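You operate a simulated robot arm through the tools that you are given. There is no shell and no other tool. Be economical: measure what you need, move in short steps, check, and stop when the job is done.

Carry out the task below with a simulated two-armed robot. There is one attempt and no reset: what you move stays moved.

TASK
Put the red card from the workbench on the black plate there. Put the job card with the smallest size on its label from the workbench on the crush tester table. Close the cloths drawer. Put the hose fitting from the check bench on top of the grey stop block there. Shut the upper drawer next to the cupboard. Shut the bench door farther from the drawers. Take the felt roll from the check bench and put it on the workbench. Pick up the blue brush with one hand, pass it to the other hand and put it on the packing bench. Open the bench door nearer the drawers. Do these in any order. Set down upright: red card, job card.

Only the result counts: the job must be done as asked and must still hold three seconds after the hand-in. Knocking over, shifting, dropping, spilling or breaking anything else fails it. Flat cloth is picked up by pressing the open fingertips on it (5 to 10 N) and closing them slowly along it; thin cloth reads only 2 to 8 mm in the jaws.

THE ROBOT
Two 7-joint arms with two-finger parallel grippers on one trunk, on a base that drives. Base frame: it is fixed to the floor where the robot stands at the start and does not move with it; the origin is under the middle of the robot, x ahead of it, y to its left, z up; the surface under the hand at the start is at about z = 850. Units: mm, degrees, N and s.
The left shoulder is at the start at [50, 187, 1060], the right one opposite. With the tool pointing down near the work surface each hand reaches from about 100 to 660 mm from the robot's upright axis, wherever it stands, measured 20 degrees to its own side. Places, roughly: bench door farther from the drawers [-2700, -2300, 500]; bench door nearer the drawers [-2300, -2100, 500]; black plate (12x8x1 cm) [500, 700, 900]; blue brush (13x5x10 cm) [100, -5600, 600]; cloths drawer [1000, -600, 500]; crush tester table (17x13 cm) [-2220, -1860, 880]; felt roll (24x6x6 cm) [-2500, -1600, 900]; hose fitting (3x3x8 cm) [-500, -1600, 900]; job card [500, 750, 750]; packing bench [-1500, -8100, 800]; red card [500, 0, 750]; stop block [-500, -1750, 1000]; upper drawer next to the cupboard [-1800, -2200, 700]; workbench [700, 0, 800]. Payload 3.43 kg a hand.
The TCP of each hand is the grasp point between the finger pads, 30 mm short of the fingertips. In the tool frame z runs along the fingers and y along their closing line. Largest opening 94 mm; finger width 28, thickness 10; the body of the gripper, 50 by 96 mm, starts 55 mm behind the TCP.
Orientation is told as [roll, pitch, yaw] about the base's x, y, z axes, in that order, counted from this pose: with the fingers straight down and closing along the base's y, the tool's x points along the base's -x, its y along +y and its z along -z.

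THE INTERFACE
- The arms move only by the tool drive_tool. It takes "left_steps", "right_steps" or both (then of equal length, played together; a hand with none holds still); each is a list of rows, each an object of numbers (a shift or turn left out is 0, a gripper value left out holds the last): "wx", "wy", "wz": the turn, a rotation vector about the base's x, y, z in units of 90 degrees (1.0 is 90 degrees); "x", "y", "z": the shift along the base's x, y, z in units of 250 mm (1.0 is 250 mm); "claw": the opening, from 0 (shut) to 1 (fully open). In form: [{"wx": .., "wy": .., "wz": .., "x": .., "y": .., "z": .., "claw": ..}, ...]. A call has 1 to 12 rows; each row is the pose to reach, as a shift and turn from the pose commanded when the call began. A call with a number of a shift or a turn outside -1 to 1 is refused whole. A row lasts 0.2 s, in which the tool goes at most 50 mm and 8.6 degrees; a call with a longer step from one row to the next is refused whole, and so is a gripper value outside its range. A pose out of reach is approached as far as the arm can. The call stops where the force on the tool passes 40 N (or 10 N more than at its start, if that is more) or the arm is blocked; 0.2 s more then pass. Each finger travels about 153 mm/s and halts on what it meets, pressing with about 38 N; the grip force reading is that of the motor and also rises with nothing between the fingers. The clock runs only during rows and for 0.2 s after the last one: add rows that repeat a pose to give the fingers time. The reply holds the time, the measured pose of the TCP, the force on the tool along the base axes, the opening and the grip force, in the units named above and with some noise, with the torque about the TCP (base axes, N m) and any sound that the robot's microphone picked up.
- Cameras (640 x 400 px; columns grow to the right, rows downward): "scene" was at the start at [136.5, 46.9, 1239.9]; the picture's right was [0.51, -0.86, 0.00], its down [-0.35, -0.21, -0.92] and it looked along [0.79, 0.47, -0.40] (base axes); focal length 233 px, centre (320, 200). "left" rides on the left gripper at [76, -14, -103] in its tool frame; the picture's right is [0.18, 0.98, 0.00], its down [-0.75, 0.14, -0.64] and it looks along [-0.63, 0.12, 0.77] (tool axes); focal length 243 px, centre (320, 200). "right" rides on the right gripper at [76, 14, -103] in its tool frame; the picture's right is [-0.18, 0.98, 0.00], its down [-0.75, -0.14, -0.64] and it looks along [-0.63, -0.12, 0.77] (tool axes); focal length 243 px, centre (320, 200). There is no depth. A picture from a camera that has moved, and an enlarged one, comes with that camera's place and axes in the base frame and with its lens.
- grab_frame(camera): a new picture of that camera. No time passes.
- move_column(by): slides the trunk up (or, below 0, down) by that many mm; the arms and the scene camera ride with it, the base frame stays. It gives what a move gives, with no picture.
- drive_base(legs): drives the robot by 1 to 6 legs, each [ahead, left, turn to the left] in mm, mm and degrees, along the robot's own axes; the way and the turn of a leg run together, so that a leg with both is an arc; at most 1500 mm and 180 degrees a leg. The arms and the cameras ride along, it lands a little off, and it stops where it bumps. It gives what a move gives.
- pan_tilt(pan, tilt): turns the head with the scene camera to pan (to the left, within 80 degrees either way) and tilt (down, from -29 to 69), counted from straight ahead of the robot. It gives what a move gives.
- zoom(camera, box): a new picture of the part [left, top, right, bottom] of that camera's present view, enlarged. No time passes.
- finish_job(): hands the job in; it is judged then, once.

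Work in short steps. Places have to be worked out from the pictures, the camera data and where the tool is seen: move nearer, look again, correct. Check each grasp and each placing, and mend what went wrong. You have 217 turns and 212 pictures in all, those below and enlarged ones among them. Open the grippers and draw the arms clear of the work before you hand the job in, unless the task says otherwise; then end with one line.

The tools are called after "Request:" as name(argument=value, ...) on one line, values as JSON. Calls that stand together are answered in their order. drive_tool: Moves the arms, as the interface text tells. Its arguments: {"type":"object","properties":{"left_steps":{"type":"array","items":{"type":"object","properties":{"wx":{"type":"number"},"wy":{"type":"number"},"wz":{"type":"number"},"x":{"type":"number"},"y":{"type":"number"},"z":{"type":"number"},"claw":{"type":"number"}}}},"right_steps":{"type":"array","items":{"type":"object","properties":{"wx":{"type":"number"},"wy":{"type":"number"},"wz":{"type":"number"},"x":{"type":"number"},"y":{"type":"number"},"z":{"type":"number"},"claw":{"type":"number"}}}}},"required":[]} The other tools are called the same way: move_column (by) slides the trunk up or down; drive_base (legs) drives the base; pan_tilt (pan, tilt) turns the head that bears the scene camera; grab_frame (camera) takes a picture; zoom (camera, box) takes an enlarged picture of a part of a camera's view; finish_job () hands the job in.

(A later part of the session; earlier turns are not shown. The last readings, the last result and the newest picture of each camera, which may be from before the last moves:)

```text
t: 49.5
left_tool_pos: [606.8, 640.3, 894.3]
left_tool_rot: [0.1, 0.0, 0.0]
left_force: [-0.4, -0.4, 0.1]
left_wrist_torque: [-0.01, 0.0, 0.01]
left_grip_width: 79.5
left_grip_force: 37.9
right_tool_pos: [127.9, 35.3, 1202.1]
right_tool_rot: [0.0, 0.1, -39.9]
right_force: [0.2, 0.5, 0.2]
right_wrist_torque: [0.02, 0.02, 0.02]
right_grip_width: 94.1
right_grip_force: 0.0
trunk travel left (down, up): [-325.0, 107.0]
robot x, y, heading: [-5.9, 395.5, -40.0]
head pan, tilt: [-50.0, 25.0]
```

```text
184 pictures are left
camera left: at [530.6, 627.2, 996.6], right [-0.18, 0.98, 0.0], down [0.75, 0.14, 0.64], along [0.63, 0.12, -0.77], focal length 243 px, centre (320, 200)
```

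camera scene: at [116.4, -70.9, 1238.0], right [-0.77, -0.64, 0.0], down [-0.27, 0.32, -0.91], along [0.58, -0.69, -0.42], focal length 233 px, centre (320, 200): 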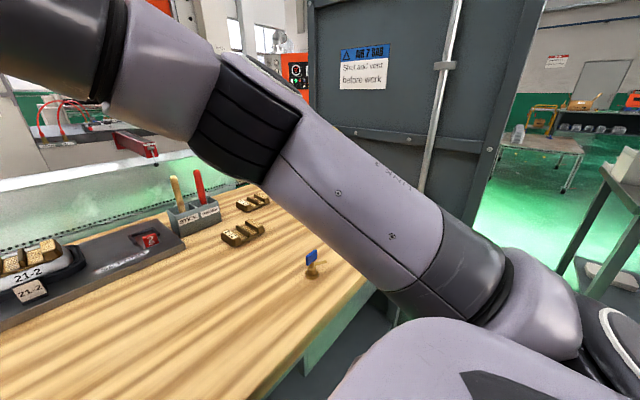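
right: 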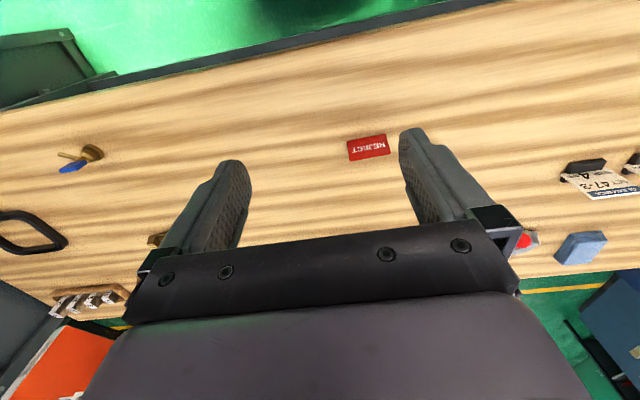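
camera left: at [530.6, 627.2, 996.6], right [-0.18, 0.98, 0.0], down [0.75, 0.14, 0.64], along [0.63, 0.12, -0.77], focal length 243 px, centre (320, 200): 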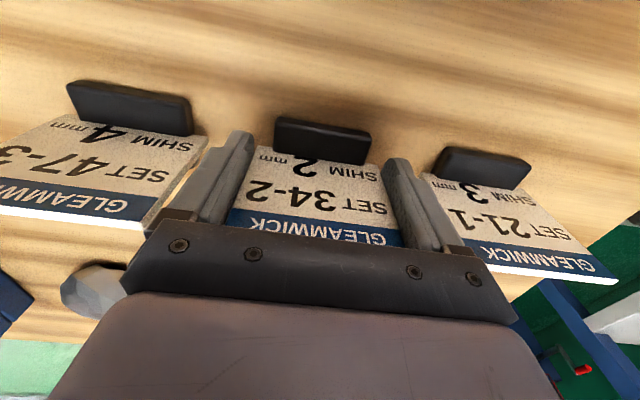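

Held at 79.5 mm. I lift it straight up and check.

Request:
drive_tool(left_steps=[{"z": 0.05}, {"z": 0.12}, {"z": 0.25}, {"z": 0.4}, {"z": 0.55}, {"z": 0.7}, {"z": 0.7}])

Request:
grab_frame(camera="left")

```text
t: 51.1
left_tool_pos: [606.9, 642.9, 1070.1]
left_tool_rot: [0.1, 0.1, -0.1]
left_force: [1.1, -0.3, -0.8]
left_wrist_torque: [0.01, 0.02, 0.0]
left_grip_width: 79.1
left_grip_force: 37.9
right_tool_pos: [127.9, 35.6, 1202.2]
right_tool_rot: [0.0, 0.0, -40.0]
right_force: [-0.2, -0.5, -0.6]
right_wrist_torque: [-0.01, -0.02, 0.0]
right_grip_width: 94.1
right_grip_force: 0.1
trunk travel left (down, up): [-325.0, 107.0]
robot x, y, heading: [-11.9, 395.2, -39.6]
head pan, tilt: [-50.0, 25.0]
```

```text
183 pictures are left
camera left: at [531.1, 629.0, 1171.9], right [-0.18, 0.98, 0.0], down [0.75, 0.14, 0.64], along [0.63, 0.12, -0.77], focal length 243 px, centre (320, 200)
```

left: 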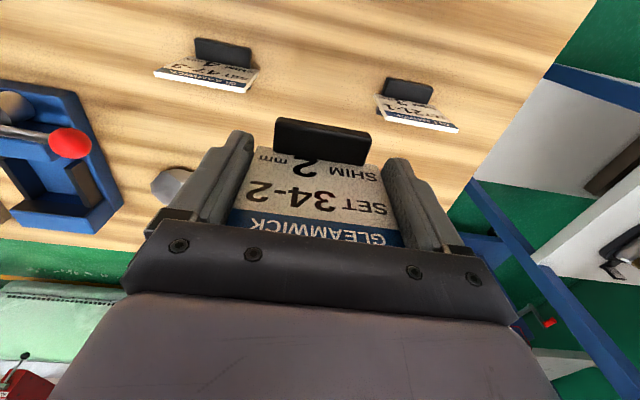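

Held firmly. I retract the hand to a compact carry pose near the robot.

Request:
drive_tool(left_steps=[{"x": -0.1, "y": -0.1, "wz": -0.05}, {"x": -0.2, "y": -0.22, "wz": -0.1}, {"x": -0.31, "y": -0.34, "wz": -0.15}, {"x": -0.42, "y": -0.46, "wz": -0.2}, {"x": -0.53, "y": -0.58, "wz": -0.25}, {"x": -0.64, "y": -0.7, "wz": -0.3}, {"x": -0.75, "y": -0.82, "wz": -0.36}, {"x": -0.86, "y": -0.94, "wz": -0.42}, {"x": -0.93, "y": -1.0, "wz": -0.444}, {"x": -0.93, "y": -1.0, "wz": -0.444}])

Request:
pan_tilt(pan=-78, tilt=15)

Request:
grab_frame(camera="scene")

Request:
pan_tilt(pan=20, tilt=30)

Request:
grab_frame(camera="scene")

```text
t: 53.3
left_tool_pos: [374.8, 390.7, 1068.1]
left_tool_rot: [0.1, 0.0, -40.1]
left_force: [-0.5, -0.3, -0.2]
left_wrist_torque: [-0.01, 0.01, 0.01]
left_grip_width: 79.4
left_grip_force: 37.7
right_tool_pos: [127.6, 35.6, 1202.6]
right_tool_rot: [0.1, 0.0, -40.0]
right_force: [-0.2, 0.1, -0.3]
right_wrist_torque: [0.01, 0.01, -0.01]
right_grip_width: 94.0
right_grip_force: 0.0
trunk travel left (down, up): [-325.0, 107.0]
robot x, y, heading: [-9.7, 394.7, -39.9]
head pan, tilt: [-50.0, 25.0]
```

```text
t: 54.3
left_tool_pos: [374.1, 391.7, 1068.9]
left_tool_rot: [0.1, 0.0, -40.1]
left_force: [1.0, -0.8, -0.4]
left_wrist_torque: [0.02, 0.04, 0.01]
left_grip_width: 79.4
left_grip_force: 38.2
right_tool_pos: [128.7, 34.5, 1202.3]
right_tool_rot: [0.0, 0.0, -40.0]
right_force: [0.2, -0.2, 0.1]
right_wrist_torque: [-0.03, 0.02, 0.01]
right_grip_width: 93.8
right_grip_force: 0.0
trunk travel left (down, up): [-325.0, 107.0]
robot x, y, heading: [-9.2, 392.8, -40.0]
head pan, tilt: [-78.0, 15.0]
```

```text
182 pictures are left
camera scene: at [-8.9, 274.3, 1304.2], right [-0.88, 0.47, 0.0], down [0.12, 0.23, -0.97], along [-0.45, -0.85, -0.26], focal length 233 px, centre (320, 200)
```

scene: 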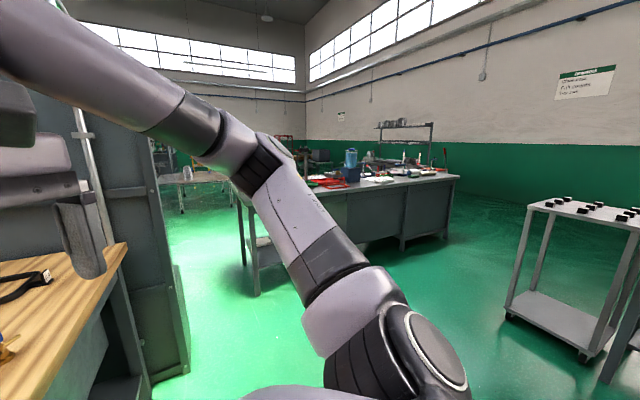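

```text
t: 56.0
left_tool_pos: [374.0, 391.8, 1068.6]
left_tool_rot: [0.1, 0.0, -40.0]
left_force: [-0.2, 0.0, -0.4]
left_wrist_torque: [0.02, -0.07, 0.01]
left_grip_width: 79.4
left_grip_force: 37.8
right_tool_pos: [129.0, 35.0, 1202.0]
right_tool_rot: [0.0, 0.0, -40.1]
right_force: [-0.2, 0.6, -0.4]
right_wrist_torque: [0.03, 0.01, 0.0]
right_grip_width: 93.9
right_grip_force: 0.1
trunk travel left (down, up): [-325.0, 107.0]
robot x, y, heading: [-7.9, 396.7, -40.0]
head pan, tilt: [20.0, 30.0]
```

```text
181 pictures are left
camera scene: at [119.9, 325.8, 1280.0], right [-0.34, -0.94, 0.0], down [-0.47, 0.17, -0.87], along [0.81, -0.3, -0.5], focal length 233 px, centre (320, 200)
```

scene: 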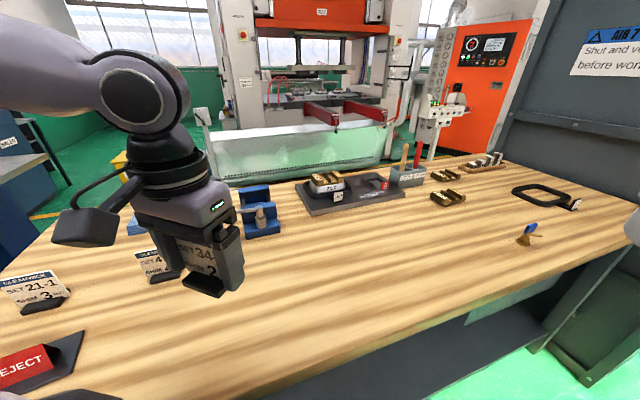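

Card is held upright. I back off from the bench and drive toward the check bench, stopping about 1.1 m short to look.

Request:
drive_base(legs=[[-150, 0, 0], [0, 0, -95], [1000, 0, 0]])

Request:
pan_tilt(pan=-5, tilt=22)

Request:
grab_frame(camera="scene")

```text
t: 66.2
left_tool_pos: [-870.5, -596.0, 1067.9]
left_tool_rot: [0.1, -0.1, -134.9]
left_force: [0.3, 0.3, -1.0]
left_wrist_torque: [0.02, 0.02, -0.01]
left_grip_width: 79.3
left_grip_force: 37.7
right_tool_pos: [-1203.4, -320.2, 1202.0]
right_tool_rot: [0.0, 0.1, -134.9]
right_force: [-0.3, 0.1, 0.0]
right_wrist_torque: [0.01, -0.02, 0.02]
right_grip_width: 93.7
right_grip_force: 0.0
trunk travel left (down, up): [-325.0, 107.0]
robot x, y, heading: [-832.7, -217.2, -135.3]
head pan, tilt: [20.0, 30.0]
```

```text
t: 67.1
left_tool_pos: [-868.4, -597.2, 1068.7]
left_tool_rot: [0.2, 0.0, -135.0]
left_force: [-0.3, 0.2, -0.9]
left_wrist_torque: [0.0, 0.0, 0.03]
left_grip_width: 79.6
left_grip_force: 38.1
right_tool_pos: [-1203.3, -320.1, 1202.3]
right_tool_rot: [0.0, 0.0, -135.0]
right_force: [-0.3, -0.5, 0.0]
right_wrist_torque: [0.01, -0.03, -0.04]
right_grip_width: 94.3
right_grip_force: 0.0
trunk travel left (down, up): [-325.0, 107.0]
robot x, y, heading: [-831.4, -215.5, -134.9]
head pan, tilt: [-5.0, 22.0]
```

```text
180 pictures are left
camera scene: at [-946.4, -316.5, 1292.8], right [-0.64, 0.77, 0.0], down [0.29, 0.24, -0.93], along [-0.71, -0.6, -0.37], focal length 233 px, centre (320, 200)
```

scene: 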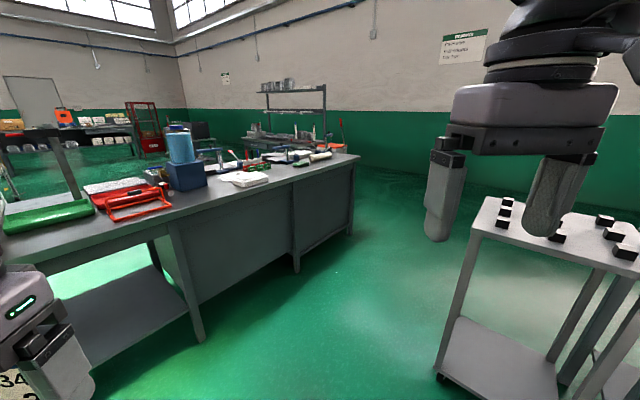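

I zoom on the objects on the check bench.

Request:
zoom(camera="scene", box=[160, 70, 370, 200])

Request:
zoom(camera="scene", box=[0, 100, 210, 230])

```text
3.05 times, centred on (265, 135) of scene
camera zoom: at [-946.4, -316.5, 1292.8], right [-0.64, 0.77, 0.0], down [0.29, 0.24, -0.93], along [-0.71, -0.6, -0.37], focal length 710 px, centre (488, 398)
```

zoom: 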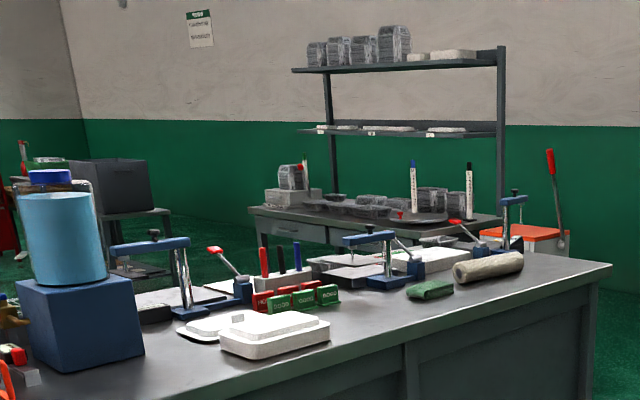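

```text
3.05 times, centred on (105, 165) of scene
camera zoom: at [-946.4, -316.5, 1292.8], right [-0.64, 0.77, 0.0], down [0.29, 0.24, -0.93], along [-0.71, -0.6, -0.37], focal length 710 px, centre (975, 307)
```

zoom: 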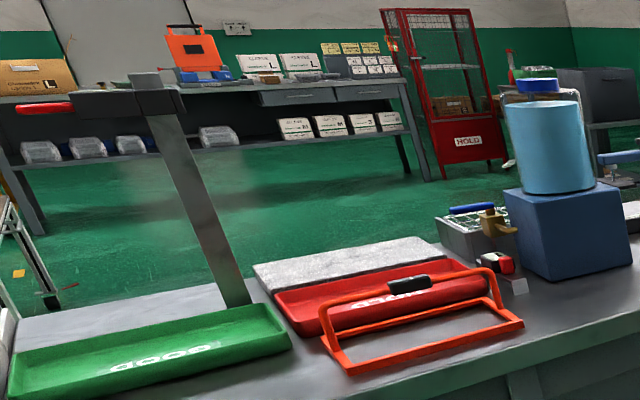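

I drive around the right-hand (−x) end of the check bench to approach the crush tester from the far side; first to the corner at about (−3360, −900).

Request:
drive_base(legs=[[960, 0, 0], [0, 0, -45], [1500, 0, 0], [350, 0, 0]])

Request:
pan_tilt(pan=60, tilt=20)

Request:
grab_frame(camera="scene")

```text
t: 83.0
left_tool_pos: [-3653.9, -1097.0, 1067.4]
left_tool_rot: [0.2, 0.0, 178.7]
left_force: [-0.4, 0.6, -0.5]
left_wrist_torque: [0.03, -0.04, 0.03]
left_grip_width: 79.3
left_grip_force: 37.6
right_tool_pos: [-3683.7, -663.8, 1202.1]
right_tool_rot: [0.0, 0.1, 178.5]
right_force: [-0.1, 0.1, -0.4]
right_wrist_torque: [-0.02, -0.03, 0.0]
right_grip_width: 94.2
right_grip_force: 0.0
trunk travel left (down, up): [-325.0, 107.0]
robot x, y, heading: [-3349.2, -864.0, 178.6]
head pan, tilt: [-5.0, 22.0]
```

```text
t: 84.4
left_tool_pos: [-3653.0, -1096.3, 1068.5]
left_tool_rot: [0.2, 0.0, 178.6]
left_force: [0.0, -0.6, -0.6]
left_wrist_torque: [0.02, 0.0, -0.02]
left_grip_width: 79.3
left_grip_force: 37.3
right_tool_pos: [-3682.8, -663.9, 1202.4]
right_tool_rot: [0.0, 0.0, 178.6]
right_force: [-0.5, -1.5, -0.6]
right_wrist_torque: [-0.01, 0.02, -0.04]
right_grip_width: 94.2
right_grip_force: 0.0
trunk travel left (down, up): [-325.0, 107.0]
robot x, y, heading: [-3350.4, -859.4, 178.6]
head pan, tilt: [60.0, 20.0]
```

```text
177 pictures are left
camera scene: at [-3460.2, -938.0, 1296.1], right [-0.85, 0.52, 0.0], down [0.18, 0.29, -0.94], along [-0.49, -0.8, -0.34], focal length 233 px, centre (320, 200)
```

scene: 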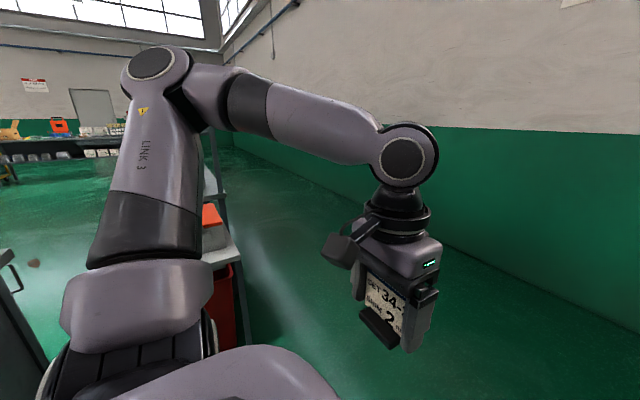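

View is blocked by my arm. I turn left to face −y and look.

Request:
drive_base(legs=[[0, 0, 91.4]])

Request:
pan_tilt(pan=0, tilt=25)

Request:
grab_frame(camera="scene")

```text
t: 88.6
left_tool_pos: [-3111.8, -1158.6, 1068.2]
left_tool_rot: [0.1, 0.0, -90.7]
left_force: [0.0, -0.2, -0.1]
left_wrist_torque: [0.01, -0.02, -0.01]
left_grip_width: 79.4
left_grip_force: 37.8
right_tool_pos: [-3544.1, -1193.7, 1201.7]
right_tool_rot: [0.0, -0.1, -90.7]
right_force: [0.1, -0.4, 0.7]
right_wrist_torque: [-0.01, -0.01, 0.01]
right_grip_width: 94.0
right_grip_force: 0.0
trunk travel left (down, up): [-325.0, 107.0]
robot x, y, heading: [-3353.1, -861.7, -90.7]
head pan, tilt: [60.0, 20.0]
```

```text
t: 89.9
left_tool_pos: [-3111.8, -1158.1, 1069.3]
left_tool_rot: [0.1, 0.0, -90.7]
left_force: [-0.2, 0.1, -0.5]
left_wrist_torque: [0.02, 0.0, 0.02]
left_grip_width: 79.4
left_grip_force: 37.6
right_tool_pos: [-3544.1, -1192.8, 1202.5]
right_tool_rot: [0.0, 0.0, -90.6]
right_force: [-0.9, -0.7, 0.9]
right_wrist_torque: [0.02, 0.0, -0.01]
right_grip_width: 94.0
right_grip_force: 0.0
trunk travel left (down, up): [-325.0, 107.0]
robot x, y, heading: [-3351.1, -860.0, -90.8]
head pan, tilt: [0.0, 25.0]
```

```text
176 pictures are left
camera scene: at [-3355.1, -1010.4, 1288.0], right [-1.0, 0.01, 0.0], down [0.0, 0.42, -0.91], along [-0.01, -0.91, -0.42], focal length 233 px, centre (320, 200)
```

scene: 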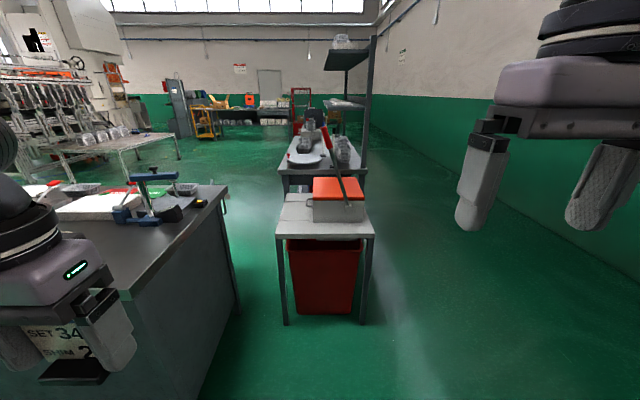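

I zoom on the bench's right-hand part to identify the crush tester and free space.

Request:
zoom(camera="scene", box=[0, 160, 240, 310])

Request:
zoom(camera="scene", box=[140, 60, 420, 235])

```text
2.67 times, centred on (120, 235) of scene
camera zoom: at [-3355.1, -1010.4, 1288.0], right [-1.0, 0.01, 0.0], down [0.0, 0.42, -0.91], along [-0.01, -0.91, -0.42], focal length 621 px, centre (853, 107)
```

zoom: 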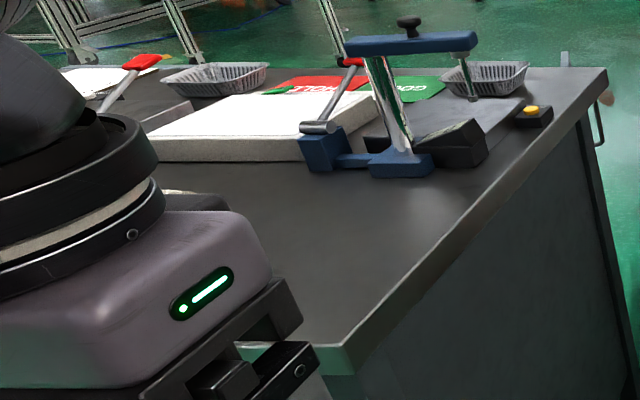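

```text
2.29 times, centred on (280, 148) of scene
camera zoom: at [-3355.1, -1010.4, 1288.0], right [-1.0, 0.01, 0.0], down [0.0, 0.42, -0.91], along [-0.01, -0.91, -0.42], focal length 532 px, centre (411, 320)
```

zoom: 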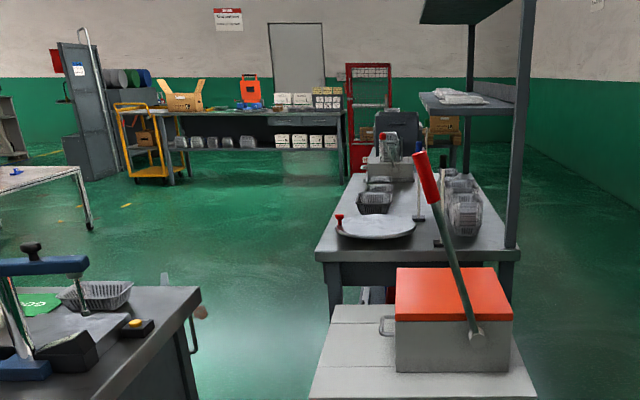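

The passage beside the small table is too narrow. I drive along the wall side of the shelf row (x≈−4200), past its end at y≈−3800, to get to the door side.

Request:
drive_base(legs=[[0, -850, 0.8], [1500, 0, 0], [1500, 0, 0], [350, 0, 0], [0, 0, 110]])

Request:
grab_frame(camera="scene")

```text
t: 118.3
left_tool_pos: [-3992.8, -3877.5, 1068.6]
left_tool_rot: [0.2, 0.0, 20.1]
left_force: [-0.6, 0.3, -0.2]
left_wrist_torque: [0.0, -0.02, 0.02]
left_grip_width: 79.5
left_grip_force: 38.4
right_tool_pos: [-3807.0, -4268.3, 1201.9]
right_tool_rot: [-0.1, -0.1, 20.1]
right_force: [-0.4, 0.0, 0.3]
right_wrist_torque: [0.02, 0.01, 0.03]
right_grip_width: 94.3
right_grip_force: 0.1
trunk travel left (down, up): [-325.0, 107.0]
robot x, y, heading: [-4188.5, -4210.2, 20.0]
head pan, tilt: [0.0, 25.0]
```

```text
173 pictures are left
camera scene: at [-4046.7, -4156.6, 1288.0], right [0.34, -0.94, 0.0], down [-0.4, -0.15, -0.91], along [0.85, 0.31, -0.42], focal length 233 px, centre (320, 200)
```

scene: 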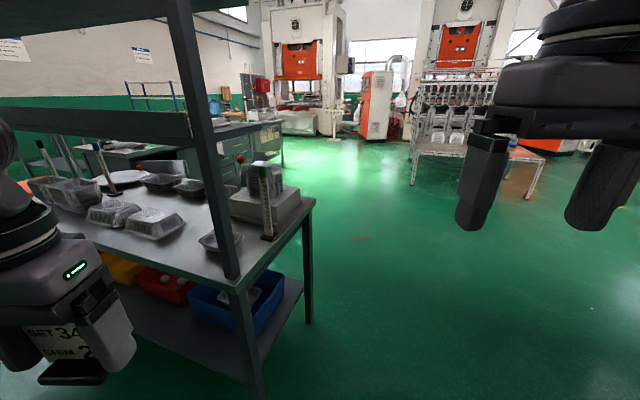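

The shelf row ends at y≈−3720. I drive past it, then turn to face the check bench's door side from a distance.

Request:
drive_base(legs=[[0, -60, -20], [1500, 0, 0], [330, 0, 0], [0, 0, 90], [1000, 0, 0]])

Request:
grab_frame(camera="scene")

```text
t: 137.2
left_tool_pos: [-2566.8, -2972.7, 1068.4]
left_tool_rot: [0.1, 0.0, 88.9]
left_force: [0.0, 0.5, 0.1]
left_wrist_torque: [-0.02, 0.02, -0.02]
left_grip_width: 79.7
left_grip_force: 38.1
right_tool_pos: [-2135.6, -2942.0, 1201.8]
right_tool_rot: [0.1, 0.0, 88.8]
right_force: [0.2, 0.2, 0.4]
right_wrist_torque: [0.0, -0.01, -0.01]
right_grip_width: 94.2
right_grip_force: 0.1
trunk travel left (down, up): [-325.0, 107.0]
robot x, y, heading: [-2331.9, -3275.2, 88.8]
head pan, tilt: [0.0, 25.0]
```

```text
172 pictures are left
camera scene: at [-2328.8, -3122.7, 1287.9], right [1.0, -0.02, 0.0], down [-0.01, -0.42, -0.91], along [0.02, 0.91, -0.42], focal length 233 px, centre (320, 200)
```

scene: 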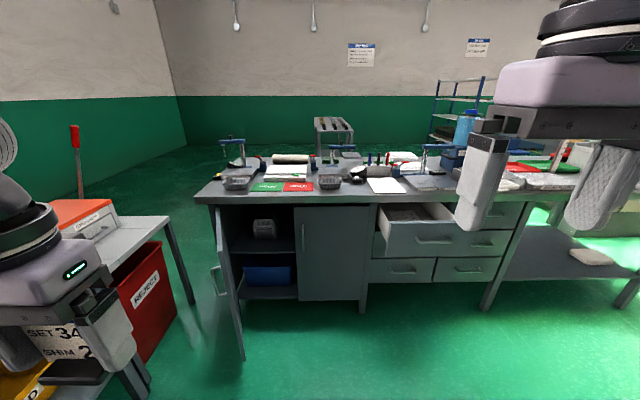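

Now everything's visible: left door open, right door closed, upper-left drawer open. I zoom on the bench top.

Request:
zoom(camera="scene", box=[190, 120, 350, 220])

Request:
zoom(camera="scene", box=[320, 110, 480, 210])

```text
4.00 times, centred on (270, 170) of scene
camera zoom: at [-2328.8, -3122.7, 1287.9], right [1.0, -0.02, 0.0], down [-0.01, -0.42, -0.91], along [0.02, 0.91, -0.42], focal length 932 px, centre (520, 320)
```

zoom: 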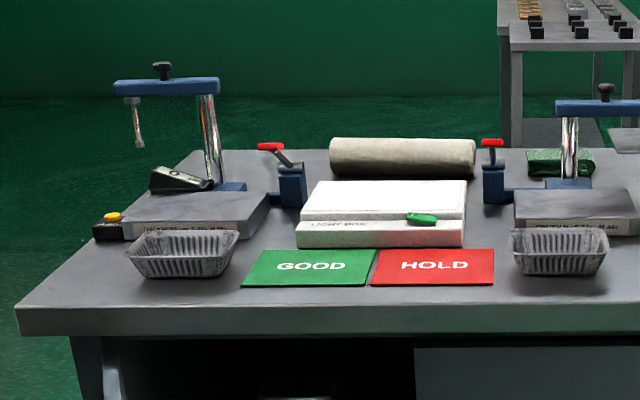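

```text
4.00 times, centred on (400, 160) of scene
camera zoom: at [-2328.8, -3122.7, 1287.9], right [1.0, -0.02, 0.0], down [-0.01, -0.42, -0.91], along [0.02, 0.91, -0.42], focal length 932 px, centre (0, 360)
```

zoom: 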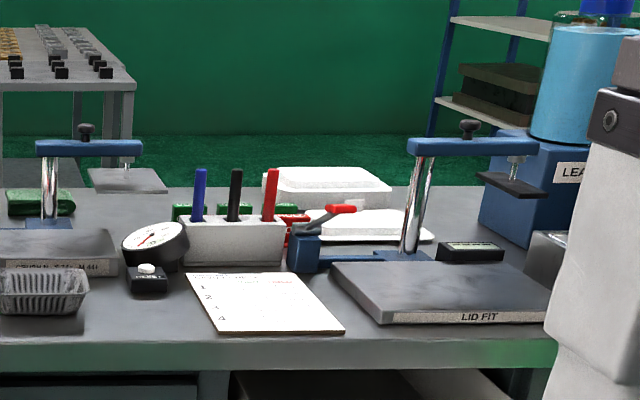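

The middle tester is labelled CRUSH, at (−2220, −1880). First I'll shut the protruding upper drawer with the right hand (fingers horizontal), so it doesn't obstruct. I position the base, lower the trunk, close the right gripper and pitch it forward.

Request:
drive_base(legs=[[0, 0, 1.2], [540, -242, 0]])

Request:
drive_tool(right_steps=[{"wx": 0.09, "y": 0.05, "claw": 0.5}, {"wx": 0.18, "y": 0.1, "claw": 0.0}, {"wx": 0.27, "y": 0.15, "claw": 0.0}, {"wx": 0.36, "y": 0.2, "claw": 0.0}, {"wx": 0.45, "y": 0.25, "claw": 0.0}, {"wx": 0.54, "y": 0.3, "claw": 0.0}, {"wx": 0.63, "y": 0.3, "claw": 0.0}, {"wx": 0.72, "y": 0.3, "claw": 0.0}, {"wx": 0.81, "y": 0.3, "claw": 0.0}, {"wx": 0.9, "y": 0.3, "claw": 0.0}, {"wx": 0.99, "y": 0.3, "claw": 0.0}, {"wx": 1.0, "y": 0.3, "claw": 0.0}])

Request:
move_column(by=-200)

Request:
pan_tilt(pan=-20, tilt=30)

Request:
grab_frame(camera="scene")

Request:
grab_frame(camera="right")

```text
t: 140.9
left_tool_pos: [-2332.4, -2438.3, 1068.5]
left_tool_rot: [0.1, -0.1, 90.1]
left_force: [-0.2, -0.4, -0.2]
left_wrist_torque: [0.0, 0.02, 0.0]
left_grip_width: 79.5
left_grip_force: 38.2
right_tool_pos: [-1901.5, -2397.7, 1202.3]
right_tool_rot: [0.0, 0.0, 90.1]
right_force: [-0.2, 0.4, 0.0]
right_wrist_torque: [-0.03, 0.04, 0.01]
right_grip_width: 94.1
right_grip_force: 0.0
trunk travel left (down, up): [-325.0, 107.0]
robot x, y, heading: [-2086.1, -2734.9, 90.0]
head pan, tilt: [0.0, 25.0]
```

```text
t: 143.5
left_tool_pos: [-2331.8, -2438.0, 1068.6]
left_tool_rot: [0.1, 0.0, 90.0]
left_force: [0.7, -0.7, -0.5]
left_wrist_torque: [0.0, -0.01, -0.01]
left_grip_width: 79.3
left_grip_force: 38.5
right_tool_pos: [-1905.8, -2310.4, 1208.8]
right_tool_rot: [178.1, -89.9, -88.3]
right_force: [-0.3, -0.4, -0.9]
right_wrist_torque: [-0.02, -0.01, 0.01]
right_grip_width: 0.2
right_grip_force: 33.0
right hand out of reach, approached as far as the arm can: row 11, 12
trunk travel left (down, up): [-325.0, 107.0]
robot x, y, heading: [-2089.8, -2736.8, 89.8]
head pan, tilt: [0.0, 25.0]
```

```text
t: 145.7
left_tool_pos: [-2332.3, -2439.3, 868.2]
left_tool_rot: [0.2, 0.0, 90.0]
left_force: [1.0, 0.2, -0.5]
left_wrist_torque: [0.03, 0.01, 0.04]
left_grip_width: 79.4
left_grip_force: 38.0
right_tool_pos: [-1904.6, -2310.7, 1009.2]
right_tool_rot: [19.5, -90.0, 70.5]
right_force: [-0.4, -0.1, 0.1]
right_wrist_torque: [0.0, 0.0, 0.02]
right_grip_width: 0.0
right_grip_force: 33.0
trunk travel left (down, up): [-125.0, 307.0]
robot x, y, heading: [-2087.7, -2736.1, 90.1]
head pan, tilt: [0.0, 25.0]
```

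```text
t: 146.5
left_tool_pos: [-2332.3, -2438.7, 869.4]
left_tool_rot: [0.1, -0.1, 90.0]
left_force: [-0.6, -0.8, -0.4]
left_wrist_torque: [-0.02, 0.03, 0.04]
left_grip_width: 79.5
left_grip_force: 37.8
right_tool_pos: [-1905.2, -2311.6, 1009.3]
right_tool_rot: [13.8, -90.0, 76.2]
right_force: [0.5, -0.2, 0.4]
right_wrist_torque: [-0.01, -0.01, 0.01]
right_grip_width: 0.0
right_grip_force: 32.9
trunk travel left (down, up): [-125.0, 307.0]
robot x, y, heading: [-2091.8, -2738.7, 90.0]
head pan, tilt: [-20.0, 30.0]
```

```text
169 pictures are left
camera scene: at [-2059.0, -2591.2, 1080.0], right [0.94, -0.34, 0.0], down [-0.17, -0.47, -0.87], along [0.3, 0.81, -0.5], focal length 233 px, centre (320, 200)
```

scene: 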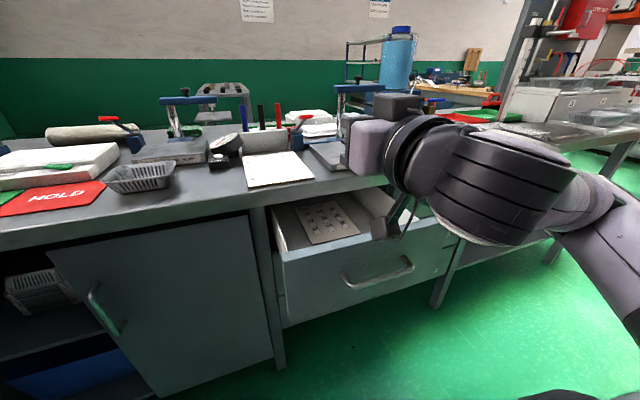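

```text
168 pictures are left
camera right: at [-1921.1, -2412.4, 933.0], right [-0.98, 0.0, 0.18], down [0.14, -0.64, 0.75], along [0.12, 0.77, 0.63], focal length 243 px, centre (320, 200)
```

right: 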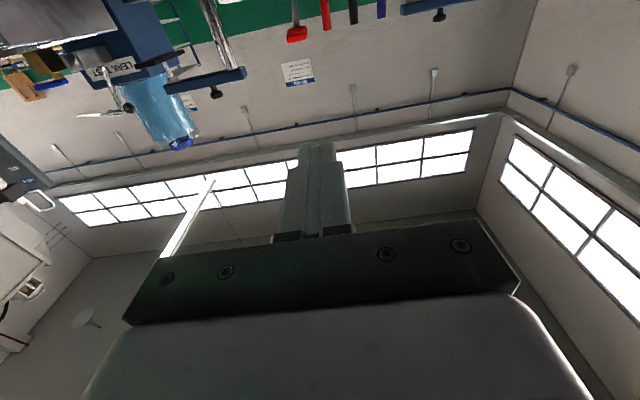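

I back the right hand off, then lower it in front of the drawer front (front face ≈ y −2300, x centre −1840, top z≈803), above the handle.

Request:
drive_tool(right_steps=[{"y": -0.15}, {"y": -0.3}, {"y": -0.42, "z": -0.05}, {"y": -0.42, "x": 0.08, "z": -0.2}, {"y": -0.42, "x": 0.16, "z": -0.35}, {"y": -0.42, "x": 0.22, "z": -0.5}, {"y": -0.42, "x": 0.26, "z": -0.65}, {"y": -0.42, "x": 0.26, "z": -0.8}, {"y": -0.42, "x": 0.26, "z": -0.948}, {"y": -0.42, "x": 0.26, "z": -0.948}])

Request:
grab_frame(camera="scene")

Request:
grab_frame(camera="right")

```text
t: 148.1
left_tool_pos: [-2331.7, -2438.6, 867.6]
left_tool_rot: [0.1, 0.0, 89.9]
left_force: [0.8, 0.1, -1.0]
left_wrist_torque: [-0.04, 0.0, -0.03]
left_grip_width: 79.5
left_grip_force: 37.7
right_tool_pos: [-1883.9, -2310.0, 810.1]
right_tool_rot: [158.1, -87.2, -66.4]
right_force: [-1.7, 0.8, 6.7]
right_wrist_torque: [-0.04, -0.07, 0.04]
right_grip_width: 0.0
right_grip_force: 32.8
right hand out of reach, approached as far as the arm can: row 1, 2, 3, 4, 5, 6, 7
trunk travel left (down, up): [-125.0, 307.0]
robot x, y, heading: [-2089.0, -2737.0, 89.9]
head pan, tilt: [-20.0, 30.0]
stopped in row 7 (right hand): the force on the tool passed its limit at 73 N (the readings are from after the stop); the commanded pose is now the measured one
```

```text
167 pictures are left
camera scene: at [-2059.1, -2590.7, 1080.0], right [0.94, -0.34, 0.0], down [-0.17, -0.47, -0.87], along [0.3, 0.81, -0.5], focal length 233 px, centre (320, 200)
```

scene: 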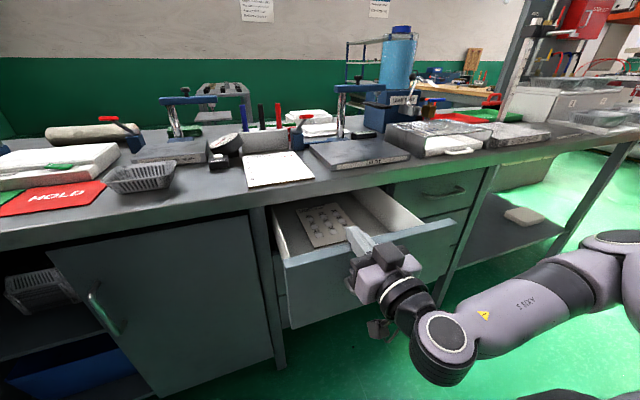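

```text
166 pictures are left
camera right: at [-1898.3, -2408.6, 729.8], right [-0.98, -0.03, 0.2], down [0.17, -0.67, 0.72], along [0.11, 0.74, 0.66], focal length 243 px, centre (320, 200)
```

right: 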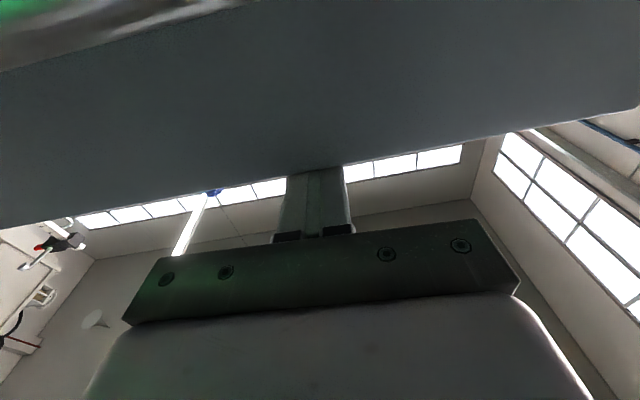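

The arm couldn't retract that far with this wrist pose, so the fingers landed on the drawer's top edge. I lift, back the base 160 mm, then lower again.

Request:
drive_tool(right_steps=[{"z": 0.1}, {"z": 0.25}, {"z": 0.25}])

Request:
drive_base(legs=[[-170, 40, 0]])

Request:
drive_tool(right_steps=[{"z": -0.1, "x": 0.1}, {"z": -0.2, "x": 0.2}, {"z": -0.3, "x": 0.33}, {"z": -0.4, "x": 0.33}, {"z": -0.4, "x": 0.33}])

Request:
grab_frame(camera="scene")

```text
t: 148.9
left_tool_pos: [-2331.5, -2438.6, 868.0]
left_tool_rot: [0.2, 0.0, 90.0]
left_force: [0.4, -0.7, -0.9]
left_wrist_torque: [-0.01, -0.03, -0.01]
left_grip_width: 79.4
left_grip_force: 37.5
right_tool_pos: [-1889.2, -2285.7, 863.7]
right_tool_rot: [156.2, -87.6, -64.8]
right_force: [-0.2, -0.8, -0.8]
right_wrist_torque: [-0.01, 0.02, 0.0]
right_grip_width: 0.0
right_grip_force: 32.9
right hand out of reach, approached as far as the arm can: row 1, 2, 3
trunk travel left (down, up): [-125.0, 307.0]
robot x, y, heading: [-2090.8, -2733.9, 89.9]
head pan, tilt: [-20.0, 30.0]
```

```text
t: 150.3
left_tool_pos: [-2372.4, -2607.6, 869.1]
left_tool_rot: [0.1, 0.1, 90.1]
left_force: [0.5, -0.6, 0.0]
left_wrist_torque: [-0.02, 0.05, -0.01]
left_grip_width: 79.3
left_grip_force: 37.9
right_tool_pos: [-1927.9, -2454.2, 864.9]
right_tool_rot: [156.3, -87.6, -64.9]
right_force: [-0.8, 0.4, -0.6]
right_wrist_torque: [-0.01, -0.01, 0.01]
right_grip_width: 0.0
right_grip_force: 32.9
trunk travel left (down, up): [-125.0, 307.0]
robot x, y, heading: [-2132.1, -2906.3, 90.0]
head pan, tilt: [-20.0, 30.0]
```

```text
t: 151.5
left_tool_pos: [-2372.1, -2607.2, 868.5]
left_tool_rot: [0.2, 0.1, 90.0]
left_force: [-0.3, 0.2, -0.6]
left_wrist_torque: [-0.01, 0.0, 0.0]
left_grip_width: 79.3
left_grip_force: 37.5
right_tool_pos: [-1846.5, -2455.1, 764.1]
right_tool_rot: [157.2, -87.5, -65.9]
right_force: [0.3, -0.3, 0.1]
right_wrist_torque: [-0.05, 0.01, 0.0]
right_grip_width: 0.0
right_grip_force: 32.5
trunk travel left (down, up): [-125.0, 307.0]
robot x, y, heading: [-2126.1, -2902.6, 90.2]
head pan, tilt: [-20.0, 30.0]
```

```text
165 pictures are left
camera scene: at [-2099.0, -2759.9, 1080.0], right [0.94, -0.34, 0.0], down [-0.17, -0.47, -0.87], along [0.29, 0.81, -0.5], focal length 233 px, centre (320, 200)
```

scene: 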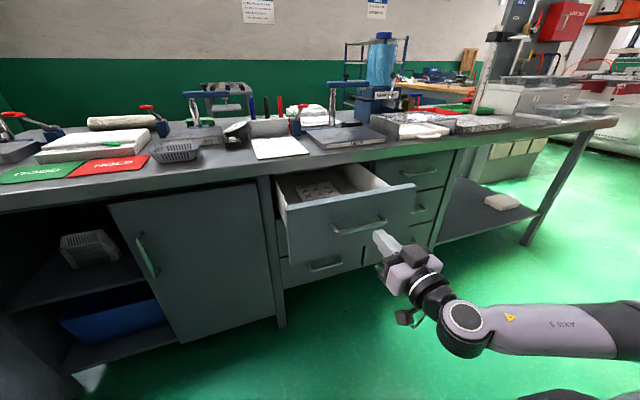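

Hand is aligned in front of the drawer. I drive the base 105 mm ahead, then push with the arm.

Request:
drive_base(legs=[[105, 0, 0]])

Request:
drive_tool(right_steps=[{"y": 0.06}, {"y": 0.14}, {"y": 0.22}, {"y": 0.3}, {"y": 0.38}, {"y": 0.46}, {"y": 0.54}, {"y": 0.62}, {"y": 0.7}, {"y": 0.76}, {"y": 0.82}])

Request:
grab_frame(camera="scene")

```text
t: 152.7
left_tool_pos: [-2372.9, -2503.9, 868.7]
left_tool_rot: [0.1, 0.0, 90.1]
left_force: [0.1, -1.0, -0.7]
left_wrist_torque: [-0.03, -0.01, 0.02]
left_grip_width: 79.4
left_grip_force: 37.9
right_tool_pos: [-1846.8, -2351.4, 764.4]
right_tool_rot: [156.3, -87.5, -65.0]
right_force: [-0.8, 0.7, 0.3]
right_wrist_torque: [-0.04, -0.01, 0.01]
right_grip_width: 0.0
right_grip_force: 32.8
trunk travel left (down, up): [-125.0, 307.0]
robot x, y, heading: [-2127.7, -2800.9, 90.0]
head pan, tilt: [-20.0, 30.0]
```

```text
t: 155.1
left_tool_pos: [-2372.8, -2504.5, 868.5]
left_tool_rot: [0.1, 0.0, 90.1]
left_force: [-0.6, -0.4, -0.8]
left_wrist_torque: [0.0, 0.02, 0.03]
left_grip_width: 79.3
left_grip_force: 37.9
right_tool_pos: [-1846.6, -2144.2, 763.8]
right_tool_rot: [156.1, -87.6, -64.9]
right_force: [0.0, -0.4, -0.3]
right_wrist_torque: [-0.01, -0.03, -0.04]
right_grip_width: 0.1
right_grip_force: 32.4
trunk travel left (down, up): [-125.0, 307.0]
robot x, y, heading: [-2128.6, -2800.2, 90.0]
head pan, tilt: [-20.0, 30.0]
```

```text
164 pictures are left
camera scene: at [-2099.3, -2656.3, 1080.0], right [0.94, -0.34, 0.0], down [-0.17, -0.47, -0.87], along [0.29, 0.81, -0.5], focal length 233 px, centre (320, 200)
```

scene: 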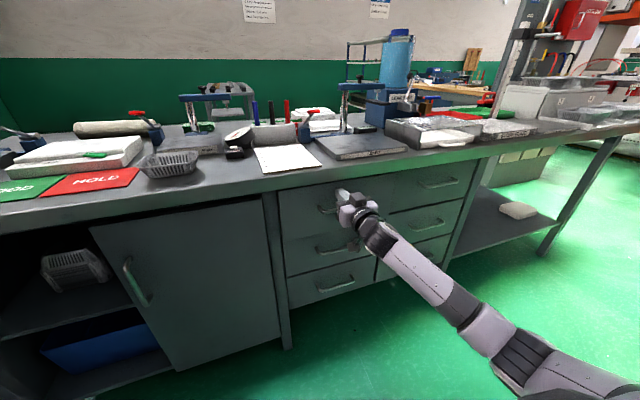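

It looks nearly shut; I push on until I feel resistance.

Request:
drive_tool(right_steps=[{"y": 0.03}, {"y": 0.06}, {"y": 0.09}, {"y": 0.12}, {"y": 0.15}, {"y": 0.18}])

Request:
zoom(camera="scene", box=[250, 150, 490, 300])

```text
t: 156.2
left_tool_pos: [-2372.1, -2505.0, 868.6]
left_tool_rot: [0.0, -0.1, 90.1]
left_force: [-0.8, 0.7, -0.9]
left_wrist_torque: [-0.02, 0.02, -0.01]
left_grip_width: 79.2
left_grip_force: 37.9
right_tool_pos: [-1846.3, -2116.7, 764.0]
right_tool_rot: [156.4, -87.6, -65.0]
right_force: [-1.5, -19.6, 3.4]
right_wrist_torque: [-0.14, 0.12, -0.08]
right_grip_width: 0.0
right_grip_force: 32.4
trunk travel left (down, up): [-125.0, 307.0]
robot x, y, heading: [-2129.4, -2805.8, 89.7]
head pan, tilt: [-20.0, 30.0]
stopped in row 5 (right hand): the force on the tool passed its limit at 52 N (the readings are from after the stop); the commanded pose is now the measured one
```

```text
2.67 times, centred on (370, 225) of scene
camera zoom: at [-2099.1, -2658.7, 1080.4], right [0.94, -0.34, 0.0], down [-0.17, -0.47, -0.87], along [0.3, 0.81, -0.5], focal length 621 px, centre (187, 133)
```

zoom: 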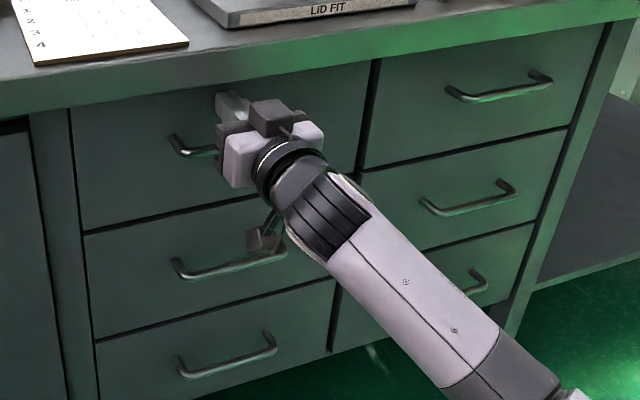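

The drawer is shut (hard stop). I back off and restore the right hand to its compact downward pose.

Request:
drive_base(legs=[[-200, 0, 0]])

Request:
drive_tool(right_steps=[{"y": -0.18, "z": 0.1}, {"y": -0.36, "z": 0.2}, {"y": -0.54, "z": 0.3}, {"y": -0.7, "z": 0.4}, {"y": -0.8, "z": 0.5}, {"y": -0.8, "z": 0.65}, {"y": -0.8, "z": 0.8}])

Request:
drive_tool(right_steps=[{"wx": -0.09}, {"wx": -0.18}, {"wx": -0.27}, {"wx": -0.36}, {"wx": -0.45}, {"wx": -0.54}, {"wx": -0.63}, {"wx": -0.72}, {"wx": -0.81}, {"wx": -0.9}, {"wx": -0.97}, {"wx": -0.97}])

Request:
move_column(by=200)

Request:
pan_tilt(pan=0, tilt=25)

Request:
grab_frame(camera="scene")

```text
t: 157.8
left_tool_pos: [-2372.1, -2704.3, 867.8]
left_tool_rot: [0.1, 0.0, 90.0]
left_force: [-0.2, -0.2, -1.1]
left_wrist_torque: [-0.01, 0.04, -0.02]
left_grip_width: 79.4
left_grip_force: 37.6
right_tool_pos: [-1845.8, -2313.7, 761.5]
right_tool_rot: [154.6, -87.6, -63.1]
right_force: [0.1, -0.4, 0.6]
right_wrist_torque: [-0.01, 0.0, 0.02]
right_grip_width: 0.0
right_grip_force: 33.2
trunk travel left (down, up): [-125.0, 307.0]
robot x, y, heading: [-2128.3, -3000.8, 89.9]
head pan, tilt: [-20.0, 30.0]
```

```text
refused: row 1 steps farther than a row can; nothing moved
```

```text
t: 160.4
left_tool_pos: [-2371.0, -2703.4, 868.3]
left_tool_rot: [0.1, -0.1, 90.0]
left_force: [-0.2, -0.4, -0.4]
left_wrist_torque: [0.0, -0.01, -0.02]
left_grip_width: 79.5
left_grip_force: 38.1
right_tool_pos: [-1841.8, -2350.2, 759.6]
right_tool_rot: [1.5, -4.6, 89.0]
right_force: [0.3, 0.6, -0.3]
right_wrist_torque: [0.0, 0.02, 0.02]
right_grip_width: 0.0
right_grip_force: 32.7
right hand out of reach, approached as far as the arm can: row 10, 11, 12
trunk travel left (down, up): [-125.0, 307.0]
robot x, y, heading: [-2127.2, -3002.0, 89.9]
head pan, tilt: [-20.0, 30.0]
```

```text
t: 162.6
left_tool_pos: [-2372.3, -2704.6, 1068.0]
left_tool_rot: [0.1, 0.0, 90.0]
left_force: [0.4, 0.3, 0.2]
left_wrist_torque: [-0.04, 0.01, 0.02]
left_grip_width: 79.7
left_grip_force: 38.5
right_tool_pos: [-1841.3, -2350.1, 959.1]
right_tool_rot: [1.5, -4.7, 88.9]
right_force: [0.8, -0.4, 0.3]
right_wrist_torque: [-0.01, 0.01, 0.0]
right_grip_width: 0.0
right_grip_force: 33.2
trunk travel left (down, up): [-325.0, 107.0]
robot x, y, heading: [-2129.4, -2999.1, 90.1]
head pan, tilt: [-20.0, 30.0]
```

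```text
t: 163.4
left_tool_pos: [-2371.9, -2704.3, 1068.3]
left_tool_rot: [0.1, 0.0, 90.0]
left_force: [0.1, 0.7, -0.7]
left_wrist_torque: [-0.01, -0.03, 0.0]
left_grip_width: 79.3
left_grip_force: 38.1
right_tool_pos: [-1841.8, -2351.1, 959.8]
right_tool_rot: [1.4, -4.7, 89.0]
right_force: [-0.1, 0.1, 0.2]
right_wrist_torque: [0.0, 0.02, 0.02]
right_grip_width: 0.0
right_grip_force: 33.1
trunk travel left (down, up): [-325.0, 107.0]
robot x, y, heading: [-2126.7, -3002.1, 90.1]
head pan, tilt: [0.0, 25.0]
```

```text
162 pictures are left
camera scene: at [-2129.8, -2849.6, 1288.0], right [1.0, 0.0, 0.0], down [0.0, -0.42, -0.91], along [0.0, 0.91, -0.42], focal length 233 px, centre (320, 200)
```

scene: 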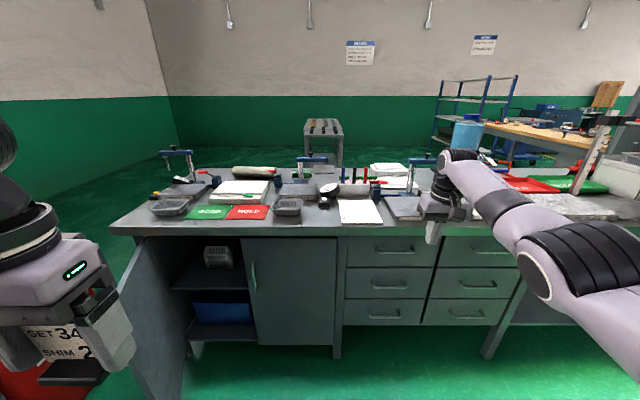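

I retract and raise the right hand to be clear.

Request:
drive_tool(right_steps=[{"y": -0.1, "z": 0.1}, {"y": -0.2, "z": 0.2}, {"y": -0.3, "z": 0.3}, {"y": -0.4, "z": 0.4}, {"y": -0.5, "z": 0.5}, {"y": -0.6, "z": 0.6}, {"y": -0.72, "z": 0.7}, {"y": -0.84, "z": 0.8}, {"y": -0.98, "z": 0.8}, {"y": -0.98, "z": 0.8}])

Request:
drive_base(legs=[[0, -105, 0], [480, 0, 0]])

Request:
pan_tilt(pan=15, tilt=35)

Request:
grab_frame(camera="scene")

```text
t: 165.7
left_tool_pos: [-2372.2, -2705.1, 1069.0]
left_tool_rot: [0.1, 0.1, 90.0]
left_force: [-0.5, 0.6, -0.7]
left_wrist_torque: [-0.03, 0.0, 0.02]
left_grip_width: 79.7
left_grip_force: 38.0
right_tool_pos: [-1842.7, -2595.7, 1159.6]
right_tool_rot: [1.5, -4.7, 88.9]
right_force: [0.4, -1.6, 0.8]
right_wrist_torque: [0.02, -0.03, -0.01]
right_grip_width: 0.1
right_grip_force: 33.0
trunk travel left (down, up): [-325.0, 107.0]
robot x, y, heading: [-2125.6, -2999.8, 89.9]
head pan, tilt: [0.0, 25.0]
```

```text
t: 169.7
left_tool_pos: [-2266.0, -2224.9, 1069.1]
left_tool_rot: [0.1, 0.0, 89.8]
left_force: [-0.1, 0.1, -0.8]
left_wrist_torque: [0.03, -0.05, 0.04]
left_grip_width: 79.5
left_grip_force: 38.3
right_tool_pos: [-1736.6, -2118.0, 1160.1]
right_tool_rot: [1.5, -4.7, 88.7]
right_force: [-0.4, 0.8, 0.8]
right_wrist_torque: [0.0, 0.01, -0.01]
right_grip_width: 0.0
right_grip_force: 32.8
trunk travel left (down, up): [-325.0, 107.0]
robot x, y, heading: [-2022.8, -2518.5, 89.7]
head pan, tilt: [0.0, 25.0]
```

```text
t: 170.4
left_tool_pos: [-2266.6, -2224.9, 1068.3]
left_tool_rot: [0.2, -0.1, 89.8]
left_force: [0.2, 0.7, -0.5]
left_wrist_torque: [-0.01, -0.02, 0.0]
left_grip_width: 79.7
left_grip_force: 38.2
right_tool_pos: [-1736.3, -2118.1, 1160.8]
right_tool_rot: [1.5, -4.6, 88.6]
right_force: [-0.6, 0.1, -0.5]
right_wrist_torque: [0.01, -0.02, 0.01]
right_grip_width: 0.0
right_grip_force: 33.3
trunk travel left (down, up): [-325.0, 107.0]
robot x, y, heading: [-2021.9, -2524.9, 89.8]
head pan, tilt: [15.0, 35.0]
```

```text
161 pictures are left
camera scene: at [-2048.0, -2378.9, 1272.3], right [0.97, 0.25, 0.0], down [0.15, -0.55, -0.82], along [-0.21, 0.79, -0.57], focal length 233 px, centre (320, 200)
```

scene: 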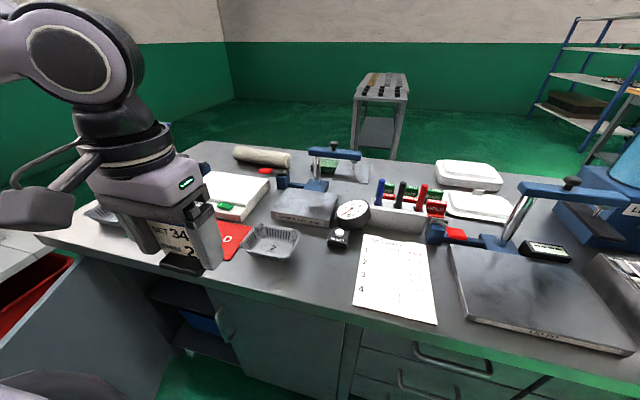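

Request:
zoom(camera="scene", box=[200, 130, 400, 255])

```text
3.20 times, centred on (300, 192) of scene
camera zoom: at [-2048.0, -2378.9, 1272.3], right [0.97, 0.25, 0.0], down [0.15, -0.55, -0.82], along [-0.21, 0.79, -0.57], focal length 745 px, centre (384, 224)
```

zoom: 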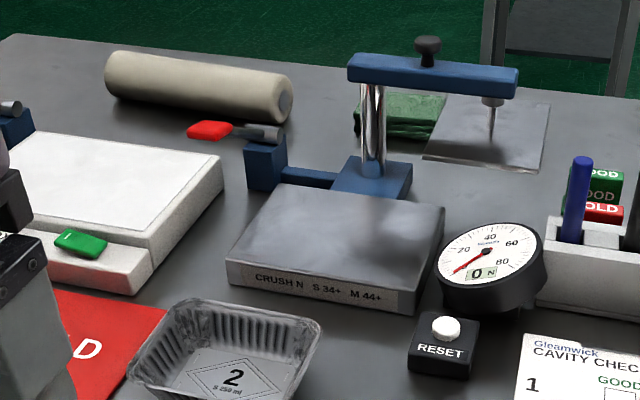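

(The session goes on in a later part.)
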